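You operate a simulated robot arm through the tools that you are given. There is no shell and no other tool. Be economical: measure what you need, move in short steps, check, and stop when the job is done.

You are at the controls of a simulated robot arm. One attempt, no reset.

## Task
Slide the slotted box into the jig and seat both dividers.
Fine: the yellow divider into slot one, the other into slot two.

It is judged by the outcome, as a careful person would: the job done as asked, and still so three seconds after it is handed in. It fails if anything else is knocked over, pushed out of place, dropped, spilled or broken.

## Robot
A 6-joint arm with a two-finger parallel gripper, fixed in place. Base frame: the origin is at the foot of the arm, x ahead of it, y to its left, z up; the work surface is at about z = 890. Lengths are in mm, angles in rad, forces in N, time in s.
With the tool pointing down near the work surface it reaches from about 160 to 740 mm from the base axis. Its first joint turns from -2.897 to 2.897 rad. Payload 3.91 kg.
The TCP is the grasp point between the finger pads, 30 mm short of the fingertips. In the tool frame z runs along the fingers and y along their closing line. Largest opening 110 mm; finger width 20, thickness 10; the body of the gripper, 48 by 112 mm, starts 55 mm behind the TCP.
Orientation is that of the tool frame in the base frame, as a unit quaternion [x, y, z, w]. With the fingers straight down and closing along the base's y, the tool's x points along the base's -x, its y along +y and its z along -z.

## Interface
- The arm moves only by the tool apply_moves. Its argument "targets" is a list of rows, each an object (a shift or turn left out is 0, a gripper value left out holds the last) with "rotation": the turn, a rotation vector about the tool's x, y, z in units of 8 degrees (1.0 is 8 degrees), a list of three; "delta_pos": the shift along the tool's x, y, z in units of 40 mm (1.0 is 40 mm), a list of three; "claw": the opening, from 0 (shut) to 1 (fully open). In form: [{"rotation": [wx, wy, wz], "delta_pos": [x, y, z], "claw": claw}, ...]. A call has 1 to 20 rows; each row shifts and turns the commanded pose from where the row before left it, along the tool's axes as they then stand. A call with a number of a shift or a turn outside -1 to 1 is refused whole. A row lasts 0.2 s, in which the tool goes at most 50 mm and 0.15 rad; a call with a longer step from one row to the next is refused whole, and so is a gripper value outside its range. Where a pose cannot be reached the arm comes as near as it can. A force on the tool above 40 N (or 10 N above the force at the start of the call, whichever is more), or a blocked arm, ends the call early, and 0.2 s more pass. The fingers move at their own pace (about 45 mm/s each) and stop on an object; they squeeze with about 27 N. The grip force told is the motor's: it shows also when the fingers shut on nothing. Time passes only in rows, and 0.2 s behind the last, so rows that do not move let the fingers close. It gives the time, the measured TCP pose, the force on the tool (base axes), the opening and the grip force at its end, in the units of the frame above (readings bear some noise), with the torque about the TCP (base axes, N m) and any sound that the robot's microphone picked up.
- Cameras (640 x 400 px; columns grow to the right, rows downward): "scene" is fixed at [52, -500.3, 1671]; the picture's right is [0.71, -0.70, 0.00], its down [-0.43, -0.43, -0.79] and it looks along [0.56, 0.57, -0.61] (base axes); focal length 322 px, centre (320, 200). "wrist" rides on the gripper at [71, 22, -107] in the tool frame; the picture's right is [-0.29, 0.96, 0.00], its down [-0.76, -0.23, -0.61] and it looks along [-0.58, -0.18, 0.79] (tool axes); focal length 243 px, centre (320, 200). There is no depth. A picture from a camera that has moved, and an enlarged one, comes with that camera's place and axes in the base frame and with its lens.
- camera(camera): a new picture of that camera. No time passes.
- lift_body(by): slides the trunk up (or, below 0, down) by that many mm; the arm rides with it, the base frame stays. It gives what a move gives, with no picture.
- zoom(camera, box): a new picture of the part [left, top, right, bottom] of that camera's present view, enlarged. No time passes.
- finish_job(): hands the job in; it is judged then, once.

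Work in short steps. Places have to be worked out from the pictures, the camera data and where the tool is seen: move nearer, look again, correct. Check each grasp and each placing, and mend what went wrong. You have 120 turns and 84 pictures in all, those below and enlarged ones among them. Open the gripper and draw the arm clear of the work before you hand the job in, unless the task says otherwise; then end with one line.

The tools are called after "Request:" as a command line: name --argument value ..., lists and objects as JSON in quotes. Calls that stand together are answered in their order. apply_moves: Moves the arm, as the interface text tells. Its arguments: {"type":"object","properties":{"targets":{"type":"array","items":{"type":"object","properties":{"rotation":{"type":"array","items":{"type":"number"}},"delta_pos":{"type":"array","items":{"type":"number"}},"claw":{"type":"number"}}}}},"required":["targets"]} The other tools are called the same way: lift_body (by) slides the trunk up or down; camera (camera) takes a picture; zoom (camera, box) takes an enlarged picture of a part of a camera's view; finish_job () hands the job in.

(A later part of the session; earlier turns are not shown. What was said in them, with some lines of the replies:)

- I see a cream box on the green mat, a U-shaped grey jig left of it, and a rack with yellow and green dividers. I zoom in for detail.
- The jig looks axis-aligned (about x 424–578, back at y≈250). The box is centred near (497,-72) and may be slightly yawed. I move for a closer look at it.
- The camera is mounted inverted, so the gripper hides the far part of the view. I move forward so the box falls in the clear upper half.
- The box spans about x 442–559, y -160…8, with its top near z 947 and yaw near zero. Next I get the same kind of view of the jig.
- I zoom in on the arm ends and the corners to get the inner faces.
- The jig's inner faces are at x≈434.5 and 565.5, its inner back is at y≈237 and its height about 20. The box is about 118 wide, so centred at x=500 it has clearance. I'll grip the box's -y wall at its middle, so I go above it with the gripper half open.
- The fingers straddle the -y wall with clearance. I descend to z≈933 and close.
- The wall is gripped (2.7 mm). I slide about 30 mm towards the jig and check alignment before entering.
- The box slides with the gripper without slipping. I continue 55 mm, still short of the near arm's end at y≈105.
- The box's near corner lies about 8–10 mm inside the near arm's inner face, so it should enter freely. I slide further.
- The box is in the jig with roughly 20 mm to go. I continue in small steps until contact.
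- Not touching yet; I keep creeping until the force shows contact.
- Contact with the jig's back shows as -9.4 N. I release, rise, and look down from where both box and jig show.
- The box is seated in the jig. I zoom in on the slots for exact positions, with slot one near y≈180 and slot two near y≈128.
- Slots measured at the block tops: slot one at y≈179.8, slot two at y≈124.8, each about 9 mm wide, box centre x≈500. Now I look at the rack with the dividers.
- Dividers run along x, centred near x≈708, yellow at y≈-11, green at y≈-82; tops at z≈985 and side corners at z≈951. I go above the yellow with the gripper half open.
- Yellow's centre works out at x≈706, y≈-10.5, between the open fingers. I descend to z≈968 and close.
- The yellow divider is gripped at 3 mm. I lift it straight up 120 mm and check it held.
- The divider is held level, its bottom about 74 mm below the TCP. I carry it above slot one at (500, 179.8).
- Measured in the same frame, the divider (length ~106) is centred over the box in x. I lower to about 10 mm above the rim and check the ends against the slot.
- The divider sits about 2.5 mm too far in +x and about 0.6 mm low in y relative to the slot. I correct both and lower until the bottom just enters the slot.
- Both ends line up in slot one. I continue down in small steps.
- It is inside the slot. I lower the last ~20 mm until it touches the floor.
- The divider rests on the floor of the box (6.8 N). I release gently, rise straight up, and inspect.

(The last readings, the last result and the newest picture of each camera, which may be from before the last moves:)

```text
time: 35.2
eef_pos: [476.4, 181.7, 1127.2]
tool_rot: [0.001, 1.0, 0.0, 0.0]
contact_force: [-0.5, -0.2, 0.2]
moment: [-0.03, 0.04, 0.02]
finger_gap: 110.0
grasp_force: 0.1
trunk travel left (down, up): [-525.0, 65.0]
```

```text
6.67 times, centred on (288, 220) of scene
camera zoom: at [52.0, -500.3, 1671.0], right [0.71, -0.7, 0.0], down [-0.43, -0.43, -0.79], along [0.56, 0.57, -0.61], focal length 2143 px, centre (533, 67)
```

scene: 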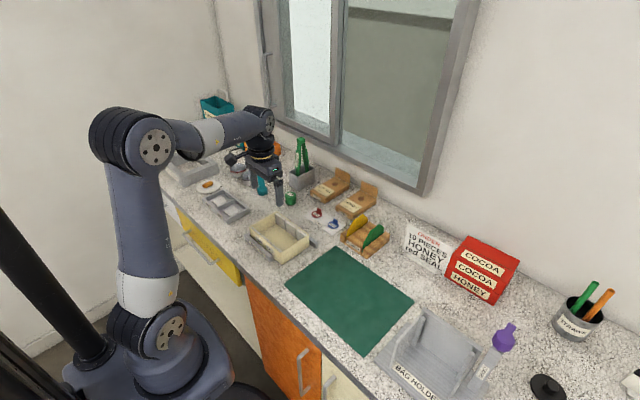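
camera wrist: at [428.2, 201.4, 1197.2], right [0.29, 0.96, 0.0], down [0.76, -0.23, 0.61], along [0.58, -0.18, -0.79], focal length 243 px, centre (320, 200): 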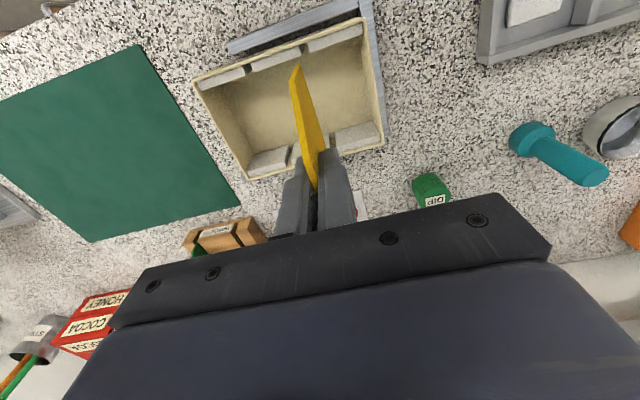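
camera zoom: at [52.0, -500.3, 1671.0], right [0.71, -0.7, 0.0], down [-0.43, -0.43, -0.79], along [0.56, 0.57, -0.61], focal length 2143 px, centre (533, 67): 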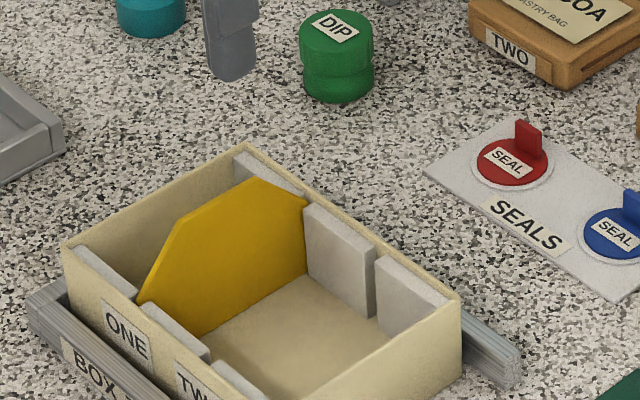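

Yellow is seated in slot one. Now I go above the green divider at (706.5, -81.5).

Request:
apply_moves --targets '[{"delta_pos": [-0.719, -0.822, 0], "claw": 0.5}, {"delta_pos": [-0.719, -0.822, 0]}, {"delta_pos": [-0.719, -0.822, 0]}, {"delta_pos": [-0.719, -0.822, 0]}, {"delta_pos": [-0.719, -0.822, 0]}, {"delta_pos": [-0.719, -0.822, 0]}, {"delta_pos": [-0.719, -0.822, 0]}, {"delta_pos": [-0.719, -0.822, 0]}, {"delta_pos": [0, 0, 0.7]}, {"delta_pos": [0, 0, 0.7]}, {"delta_pos": [0, 0, 0.65]}, {}]'

Request:
camera --camera "wrist"

Request:
zoom --camera "scene" --box '[310, 170, 430, 265]'

```text
time: 37.8
eef_pos: [707.8, -82.0, 1043.9]
tool_rot: [0.001, 1.0, -0.001, 0.0]
contact_force: [0.4, 0.3, -0.1]
moment: [0.05, 0.01, 0.02]
finger_gap: 55.1
grasp_force: 0.1
trunk travel left (down, up): [-525.0, 65.0]
```

```text
41 pictures are left
camera wrist: at [636.7, -60.7, 1150.4], right [0.29, 0.96, 0.0], down [0.76, -0.23, 0.61], along [0.58, -0.18, -0.79], focal length 243 px, centre (320, 200)
```

wrist: 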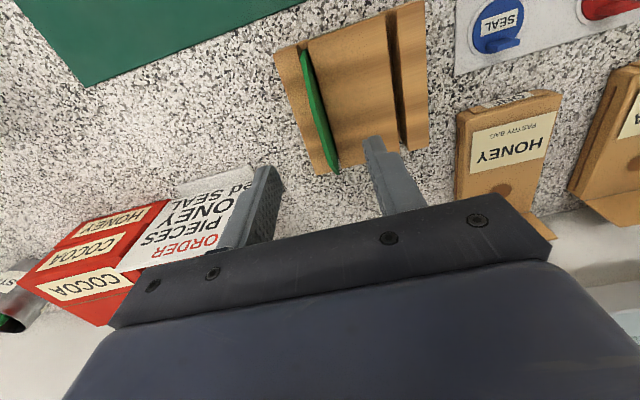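

```text
4.21 times, centred on (370, 218) of scene
camera zoom: at [52.0, -500.3, 1671.0], right [0.71, -0.7, 0.0], down [-0.43, -0.43, -0.79], along [0.56, 0.57, -0.61], focal length 1354 px, centre (110, 126)
```

zoom: 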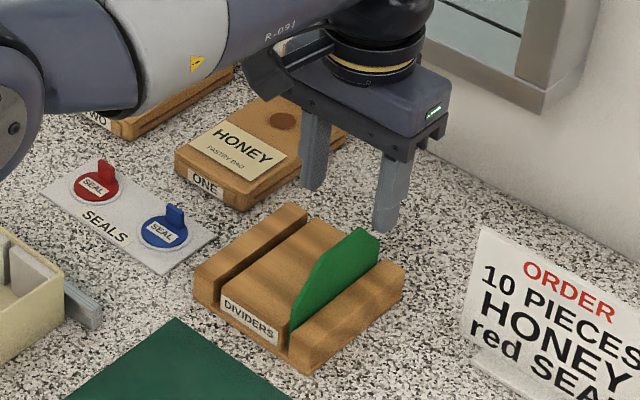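

Green sits the same way relative to the tool as yellow did. I make the same small correction, descend, and grip.

Request:
apply_moves --targets '[{"delta_pos": [0.03, -0.015, 0.7]}, {"delta_pos": [0, 0, 0.7]}, {"delta_pos": [0, 0, 0.48]}, {}, {"claw": 0}, {"claw": 0}, {"claw": 0}, {"claw": 0}, {"claw": 0}]'

Request:
camera --camera "wrist"

```text
time: 39.8
eef_pos: [706.1, -82.0, 968.6]
tool_rot: [0.0, 1.0, 0.0, -0.001]
contact_force: [0.7, 0.5, -0.3]
moment: [0.01, -0.02, 0.03]
finger_gap: 2.9
grasp_force: 26.4
trunk travel left (down, up): [-525.0, 65.0]
```

```text
39 pictures are left
camera wrist: at [635.4, -61.1, 1076.4], right [0.29, 0.96, 0.0], down [0.76, -0.23, 0.61], along [0.58, -0.18, -0.79], focal length 243 px, centre (320, 200)
```

wrist: 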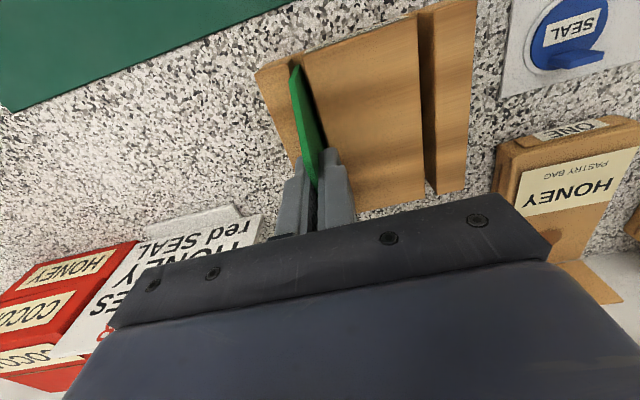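

Green is gripped the same way. I lift 120 mm and carry it to above slot two at (497.4, 126).

Request:
apply_moves --targets '[{"delta_pos": [0, 0, -0.4]}, {"delta_pos": [0, 0, -0.5]}, {"delta_pos": [0, 0, -0.6]}, {"delta_pos": [0, 0, -0.7]}, {"delta_pos": [0, 0, -0.8]}, {"delta_pos": [0.745, 0.743, 0]}, {"delta_pos": [0.745, 0.743, 0]}, {"delta_pos": [0.745, 0.743, 0]}, {"delta_pos": [0.745, 0.743, 0]}, {"delta_pos": [0.745, 0.743, 0]}, {"delta_pos": [0.745, 0.743, 0]}, {"delta_pos": [0.745, 0.743, 0]}, {}, {}]'

Request:
camera --camera "wrist"

Request:
camera --camera "scene"

```text
time: 42.8
eef_pos: [497.6, 123.8, 1089.6]
tool_rot: [0.001, 1.0, 0.0, 0.0]
contact_force: [-0.1, 0.1, -0.4]
moment: [0.0, 0.0, -0.01]
finger_gap: 2.3
grasp_force: 26.9
trunk travel left (down, up): [-525.0, 65.0]
```

```text
38 pictures are left
camera wrist: at [426.9, 146.0, 1196.0], right [0.29, 0.96, 0.0], down [0.76, -0.23, 0.61], along [0.58, -0.18, -0.79], focal length 243 px, centre (320, 200)
```

wrist: 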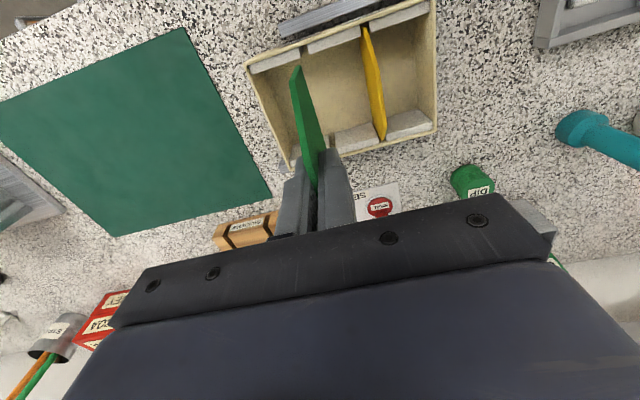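

```text
37 pictures are left
```

scene: 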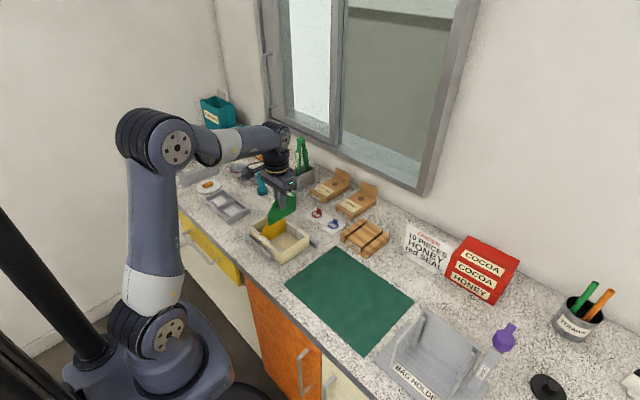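

I lower to just above the rim and compare the near corner with slot two.

Request:
apply_moves --targets '[{"delta_pos": [0, 0.02, 0.5]}, {"delta_pos": [0, 0, 0.5]}, {"delta_pos": [0, 0, 0.4]}, {}]'

Request:
zoom --camera "wrist" --box '[200, 0, 440, 150]'

Request:
zoom --camera "scene" --box '[240, 190, 336, 250]'

```text
time: 43.8
eef_pos: [498.7, 127.6, 1034.3]
tool_rot: [0.002, 1.0, 0.0, 0.0]
contact_force: [1.0, -0.4, 0.2]
moment: [0.03, 0.01, -0.01]
finger_gap: 2.8
grasp_force: 26.9
trunk travel left (down, up): [-525.0, 65.0]
```

```text
2.67 times, centred on (320, 75) of wrist
camera zoom: at [426.9, 147.0, 1140.6], right [0.29, 0.96, 0.0], down [0.76, -0.23, 0.61], along [0.58, -0.18, -0.79], focal length 647 px, centre (320, 533)
```

zoom: 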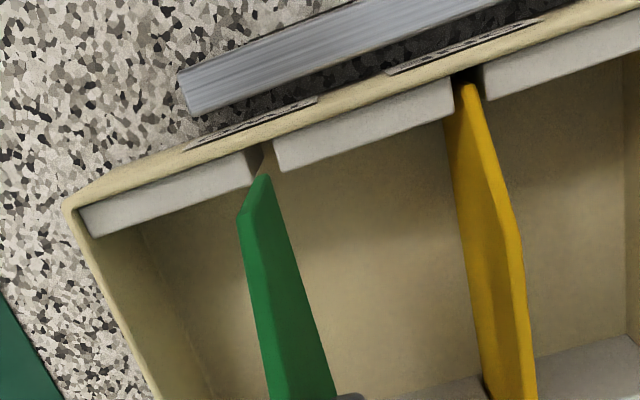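

```text
6.67 times, centred on (288, 220) of scene
camera zoom: at [52.0, -500.3, 1671.0], right [0.71, -0.7, 0.0], down [-0.43, -0.43, -0.79], along [0.56, 0.57, -0.61], focal length 2143 px, centre (533, 67)
```

zoom: 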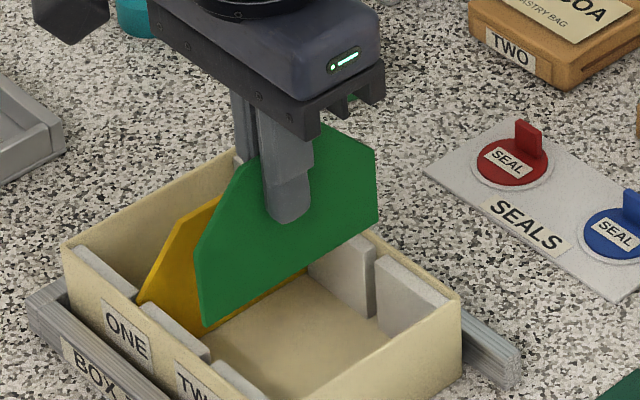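

The near corner is in line with slot two (126.1 vs about 125.6). A tiny -1 mm x shift, then lower in small steps.

Request:
apply_moves --targets '[{"delta_pos": [0.025, -0.01, 0]}, {"delta_pos": [0, 0, 0.15]}, {"delta_pos": [0, 0, 0.15]}, {"delta_pos": [0, 0, 0.15]}, {"delta_pos": [0, 0, 0.12]}, {}]'

Request:
zoom --camera "wrist" --box '[200, 0, 440, 150]'

Request:
zoom --camera "scene" --box '[240, 190, 336, 250]'

```text
time: 45.2
eef_pos: [496.7, 124.4, 1009.2]
tool_rot: [0.001, 1.0, 0.0, -0.001]
contact_force: [0.1, -1.2, 0.2]
moment: [0.0, 0.0, 0.0]
finger_gap: 2.8
grasp_force: 27.1
trunk travel left (down, up): [-525.0, 65.0]
```

```text
2.67 times, centred on (320, 75) of wrist
camera zoom: at [425.9, 146.6, 1117.3], right [0.29, 0.96, 0.0], down [0.76, -0.23, 0.61], along [0.58, -0.18, -0.79], focal length 647 px, centre (320, 533)
```

zoom: 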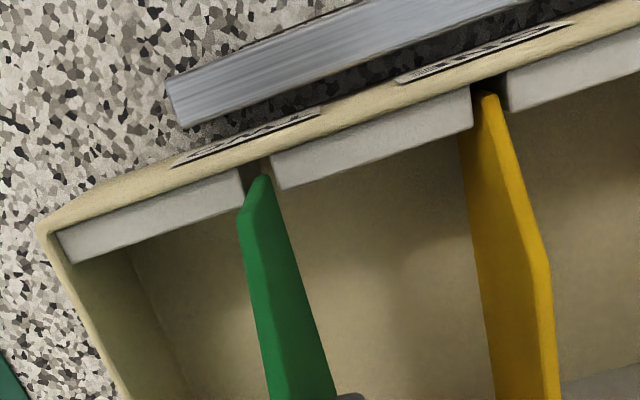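

```text
6.67 times, centred on (288, 220) of scene
camera zoom: at [52.0, -500.3, 1671.0], right [0.71, -0.7, 0.0], down [-0.43, -0.43, -0.79], along [0.56, 0.57, -0.61], focal length 2143 px, centre (533, 67)
```

zoom: 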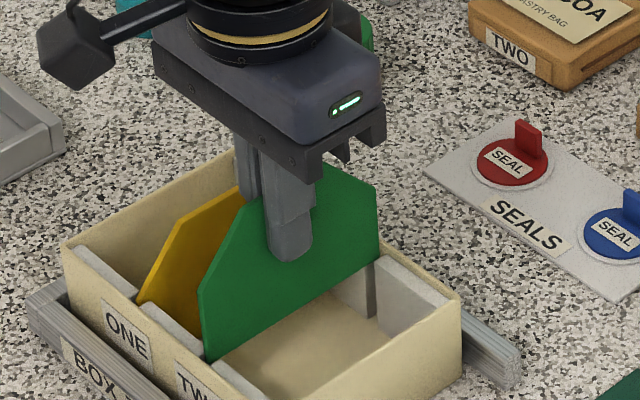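

Both ends are at slot two's mouth. I continue down.

Request:
apply_moves --targets '[{"delta_pos": [0, 0, 0.12]}, {"delta_pos": [0, 0, 0.12]}, {"delta_pos": [0, 0, 0.12]}, {"delta_pos": [0, 0, 0.12]}, {"delta_pos": [0, 0, 0.12]}, {}]'

Request:
zoom --camera "wrist" --box '[200, 0, 440, 150]'

Request:
zoom --camera "scene" --box '[240, 190, 336, 250]'

```text
time: 46.6
eef_pos: [497.3, 125.1, 985.9]
tool_rot: [0.0, 1.0, 0.0, 0.0]
contact_force: [-0.3, -0.1, 0.7]
moment: [-0.01, -0.05, -0.02]
finger_gap: 2.6
grasp_force: 26.6
trunk travel left (down, up): [-525.0, 65.0]
```

```text
2.67 times, centred on (320, 75) of wrist
camera zoom: at [425.8, 146.6, 1093.2], right [0.29, 0.96, 0.0], down [0.76, -0.23, 0.61], along [0.58, -0.18, -0.79], focal length 647 px, centre (320, 533)
```

zoom: 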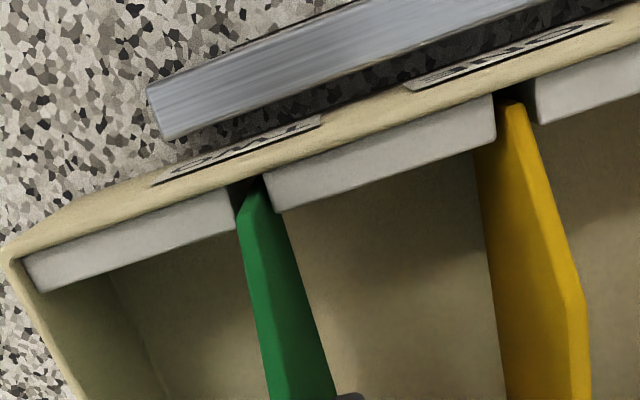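

```text
6.67 times, centred on (288, 220) of scene
camera zoom: at [52.0, -500.3, 1671.0], right [0.71, -0.7, 0.0], down [-0.43, -0.43, -0.79], along [0.56, 0.57, -0.61], focal length 2143 px, centre (533, 67)
```

zoom: 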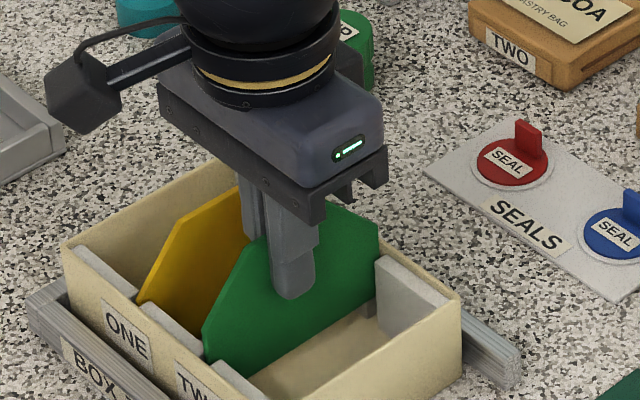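

Inside slot two. I lower the last ~19 mm to the floor.

Request:
apply_moves --targets '[{"delta_pos": [0, 0, 0.12]}, {"delta_pos": [0, 0, 0.12]}, {"delta_pos": [0, 0, 0.1]}, {"delta_pos": [0, 0, 0.05]}, {"delta_pos": [0, 0, 0.04]}, {"delta_pos": [0, 0, 0.03]}, {}]'

```text
time: 48.2
eef_pos: [496.5, 125.3, 967.4]
tool_rot: [0.001, 1.0, 0.0, 0.001]
contact_force: [-0.1, 0.5, -0.6]
moment: [-0.03, -0.01, 0.0]
finger_gap: 2.6
grasp_force: 26.8
trunk travel left (down, up): [-525.0, 65.0]
```

Request:
apply_moves --targets '[{"delta_pos": [0, 0, 0.03]}, {"delta_pos": [0, 0, 0.03]}, {}]'

```text
time: 49.0
eef_pos: [497.1, 125.8, 966.3]
tool_rot: [0.001, 1.0, 0.0, 0.002]
contact_force: [-0.6, 0.8, 15.7]
moment: [0.02, 0.32, 0.01]
finger_gap: 2.8
grasp_force: 27.5
trunk travel left (down, up): [-525.0, 65.0]
```

Floor contact is felt (15.7 N). I release gently (opening only 44 mm keeps clear of yellow), rise, and inspect.

Request:
apply_moves --targets '[{"delta_pos": [0, 0, -0.02]}, {"claw": 0.15}, {"claw": 0.3}, {"claw": 0.4}, {"claw": 0.4}, {"delta_pos": [0, 0, -0.5]}, {"delta_pos": [0, 0, -0.8]}, {"delta_pos": [0, 0, -0.9]}, {"delta_pos": [0, 0, -0.9], "claw": 1}, {"delta_pos": [0.5, 0.5, -0.8]}, {}]'

Request:
zoom --camera "wrist" --box '[160, 0, 480, 200]'

Request:
zoom --camera "scene" --box '[240, 190, 336, 250]'

```text
time: 51.4
eef_pos: [476.8, 146.9, 1123.5]
tool_rot: [0.0, 1.0, 0.0, 0.0]
contact_force: [0.0, 0.6, -0.2]
moment: [-0.01, -0.02, -0.01]
finger_gap: 110.0
grasp_force: 0.0
trunk travel left (down, up): [-525.0, 65.0]
```

```text
2.00 times, centred on (320, 100) of wrist
camera zoom: at [405.2, 167.7, 1230.4], right [0.29, 0.96, 0.0], down [0.76, -0.23, 0.61], along [0.58, -0.18, -0.79], focal length 485 px, centre (320, 400)
```

zoom: 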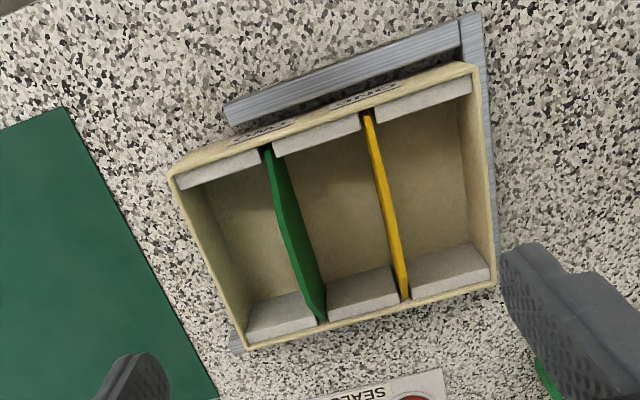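

```text
6.67 times, centred on (288, 220) of scene
camera zoom: at [52.0, -500.3, 1671.0], right [0.71, -0.7, 0.0], down [-0.43, -0.43, -0.79], along [0.56, 0.57, -0.61], focal length 2143 px, centre (533, 67)
```

zoom: 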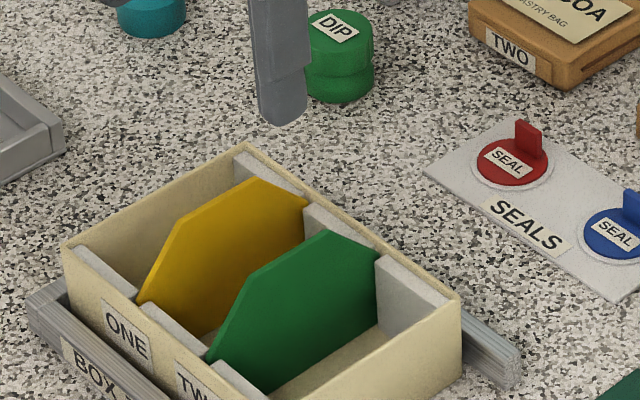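

Both dividers are seated. I check that the box is flush against the jig's back.

Request:
zoom --camera "wrist" --box '[340, 0, 436, 60]'

Request:
zoom --camera "wrist" --box '[340, 60, 436, 160]'

```text
6.67 times, centred on (388, 30) of wrist
camera zoom: at [405.2, 167.7, 1230.4], right [0.29, 0.96, 0.0], down [0.76, -0.23, 0.61], along [0.58, -0.18, -0.79], focal length 1618 px, centre (-133, 1333)
```

zoom: 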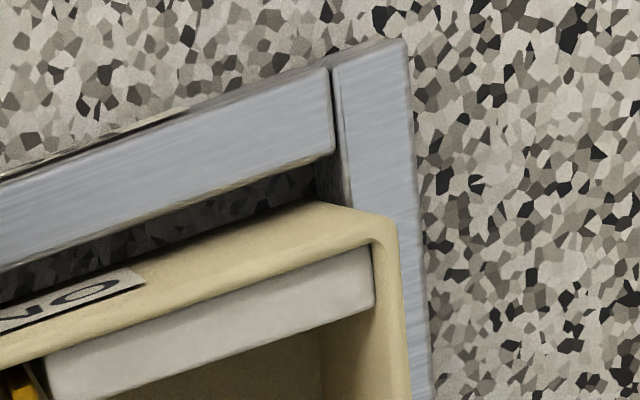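

```text
4.00 times, centred on (388, 110) of wrist
camera zoom: at [405.2, 167.7, 1230.4], right [0.29, 0.96, 0.0], down [0.76, -0.23, 0.61], along [0.58, -0.18, -0.79], focal length 970 px, centre (48, 560)
```

zoom: 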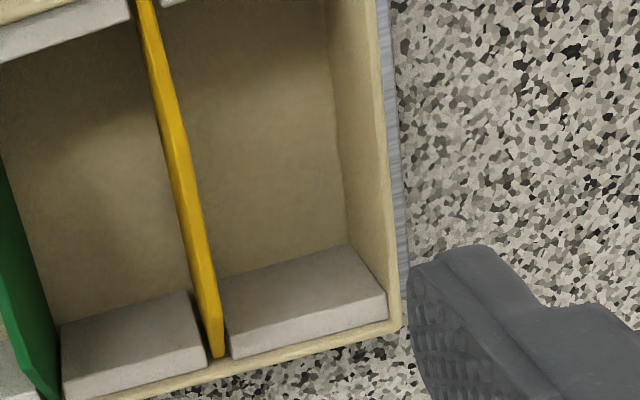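

The back rim is at y≈236.5 at both corners, so it is flush and square, centred at x≈500. I raise the arm clear and take a final overview.

Request:
apply_moves --targets '[{"delta_pos": [0, -0.5, -0.8]}, {"delta_pos": [0.3, -0.6, -0.8]}, {"delta_pos": [0.3, -0.6, -0.8]}, {}]'

Request:
camera --camera "scene"

```text
time: 52.4
eef_pos: [452.6, 76.6, 1219.3]
tool_rot: [0.001, 1.0, 0.0, 0.0]
contact_force: [-0.2, 0.5, -0.6]
moment: [0.05, -0.02, 0.03]
finger_gap: 109.7
grasp_force: 0.0
trunk travel left (down, up): [-525.0, 65.0]
```

```text
26 pictures are left
```

scene: 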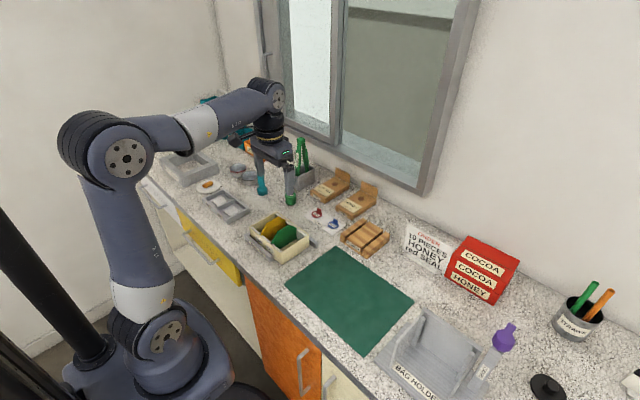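

Everything is in place and the arm is clear, so I hand the job in.

Request:
finish_job

```text
The job is handed in.
```

The slotted box is seated flush against the back of the jig, with the yellow divider in slot one and the green divider in slot two; nothing else was moved, and the arm is clear.
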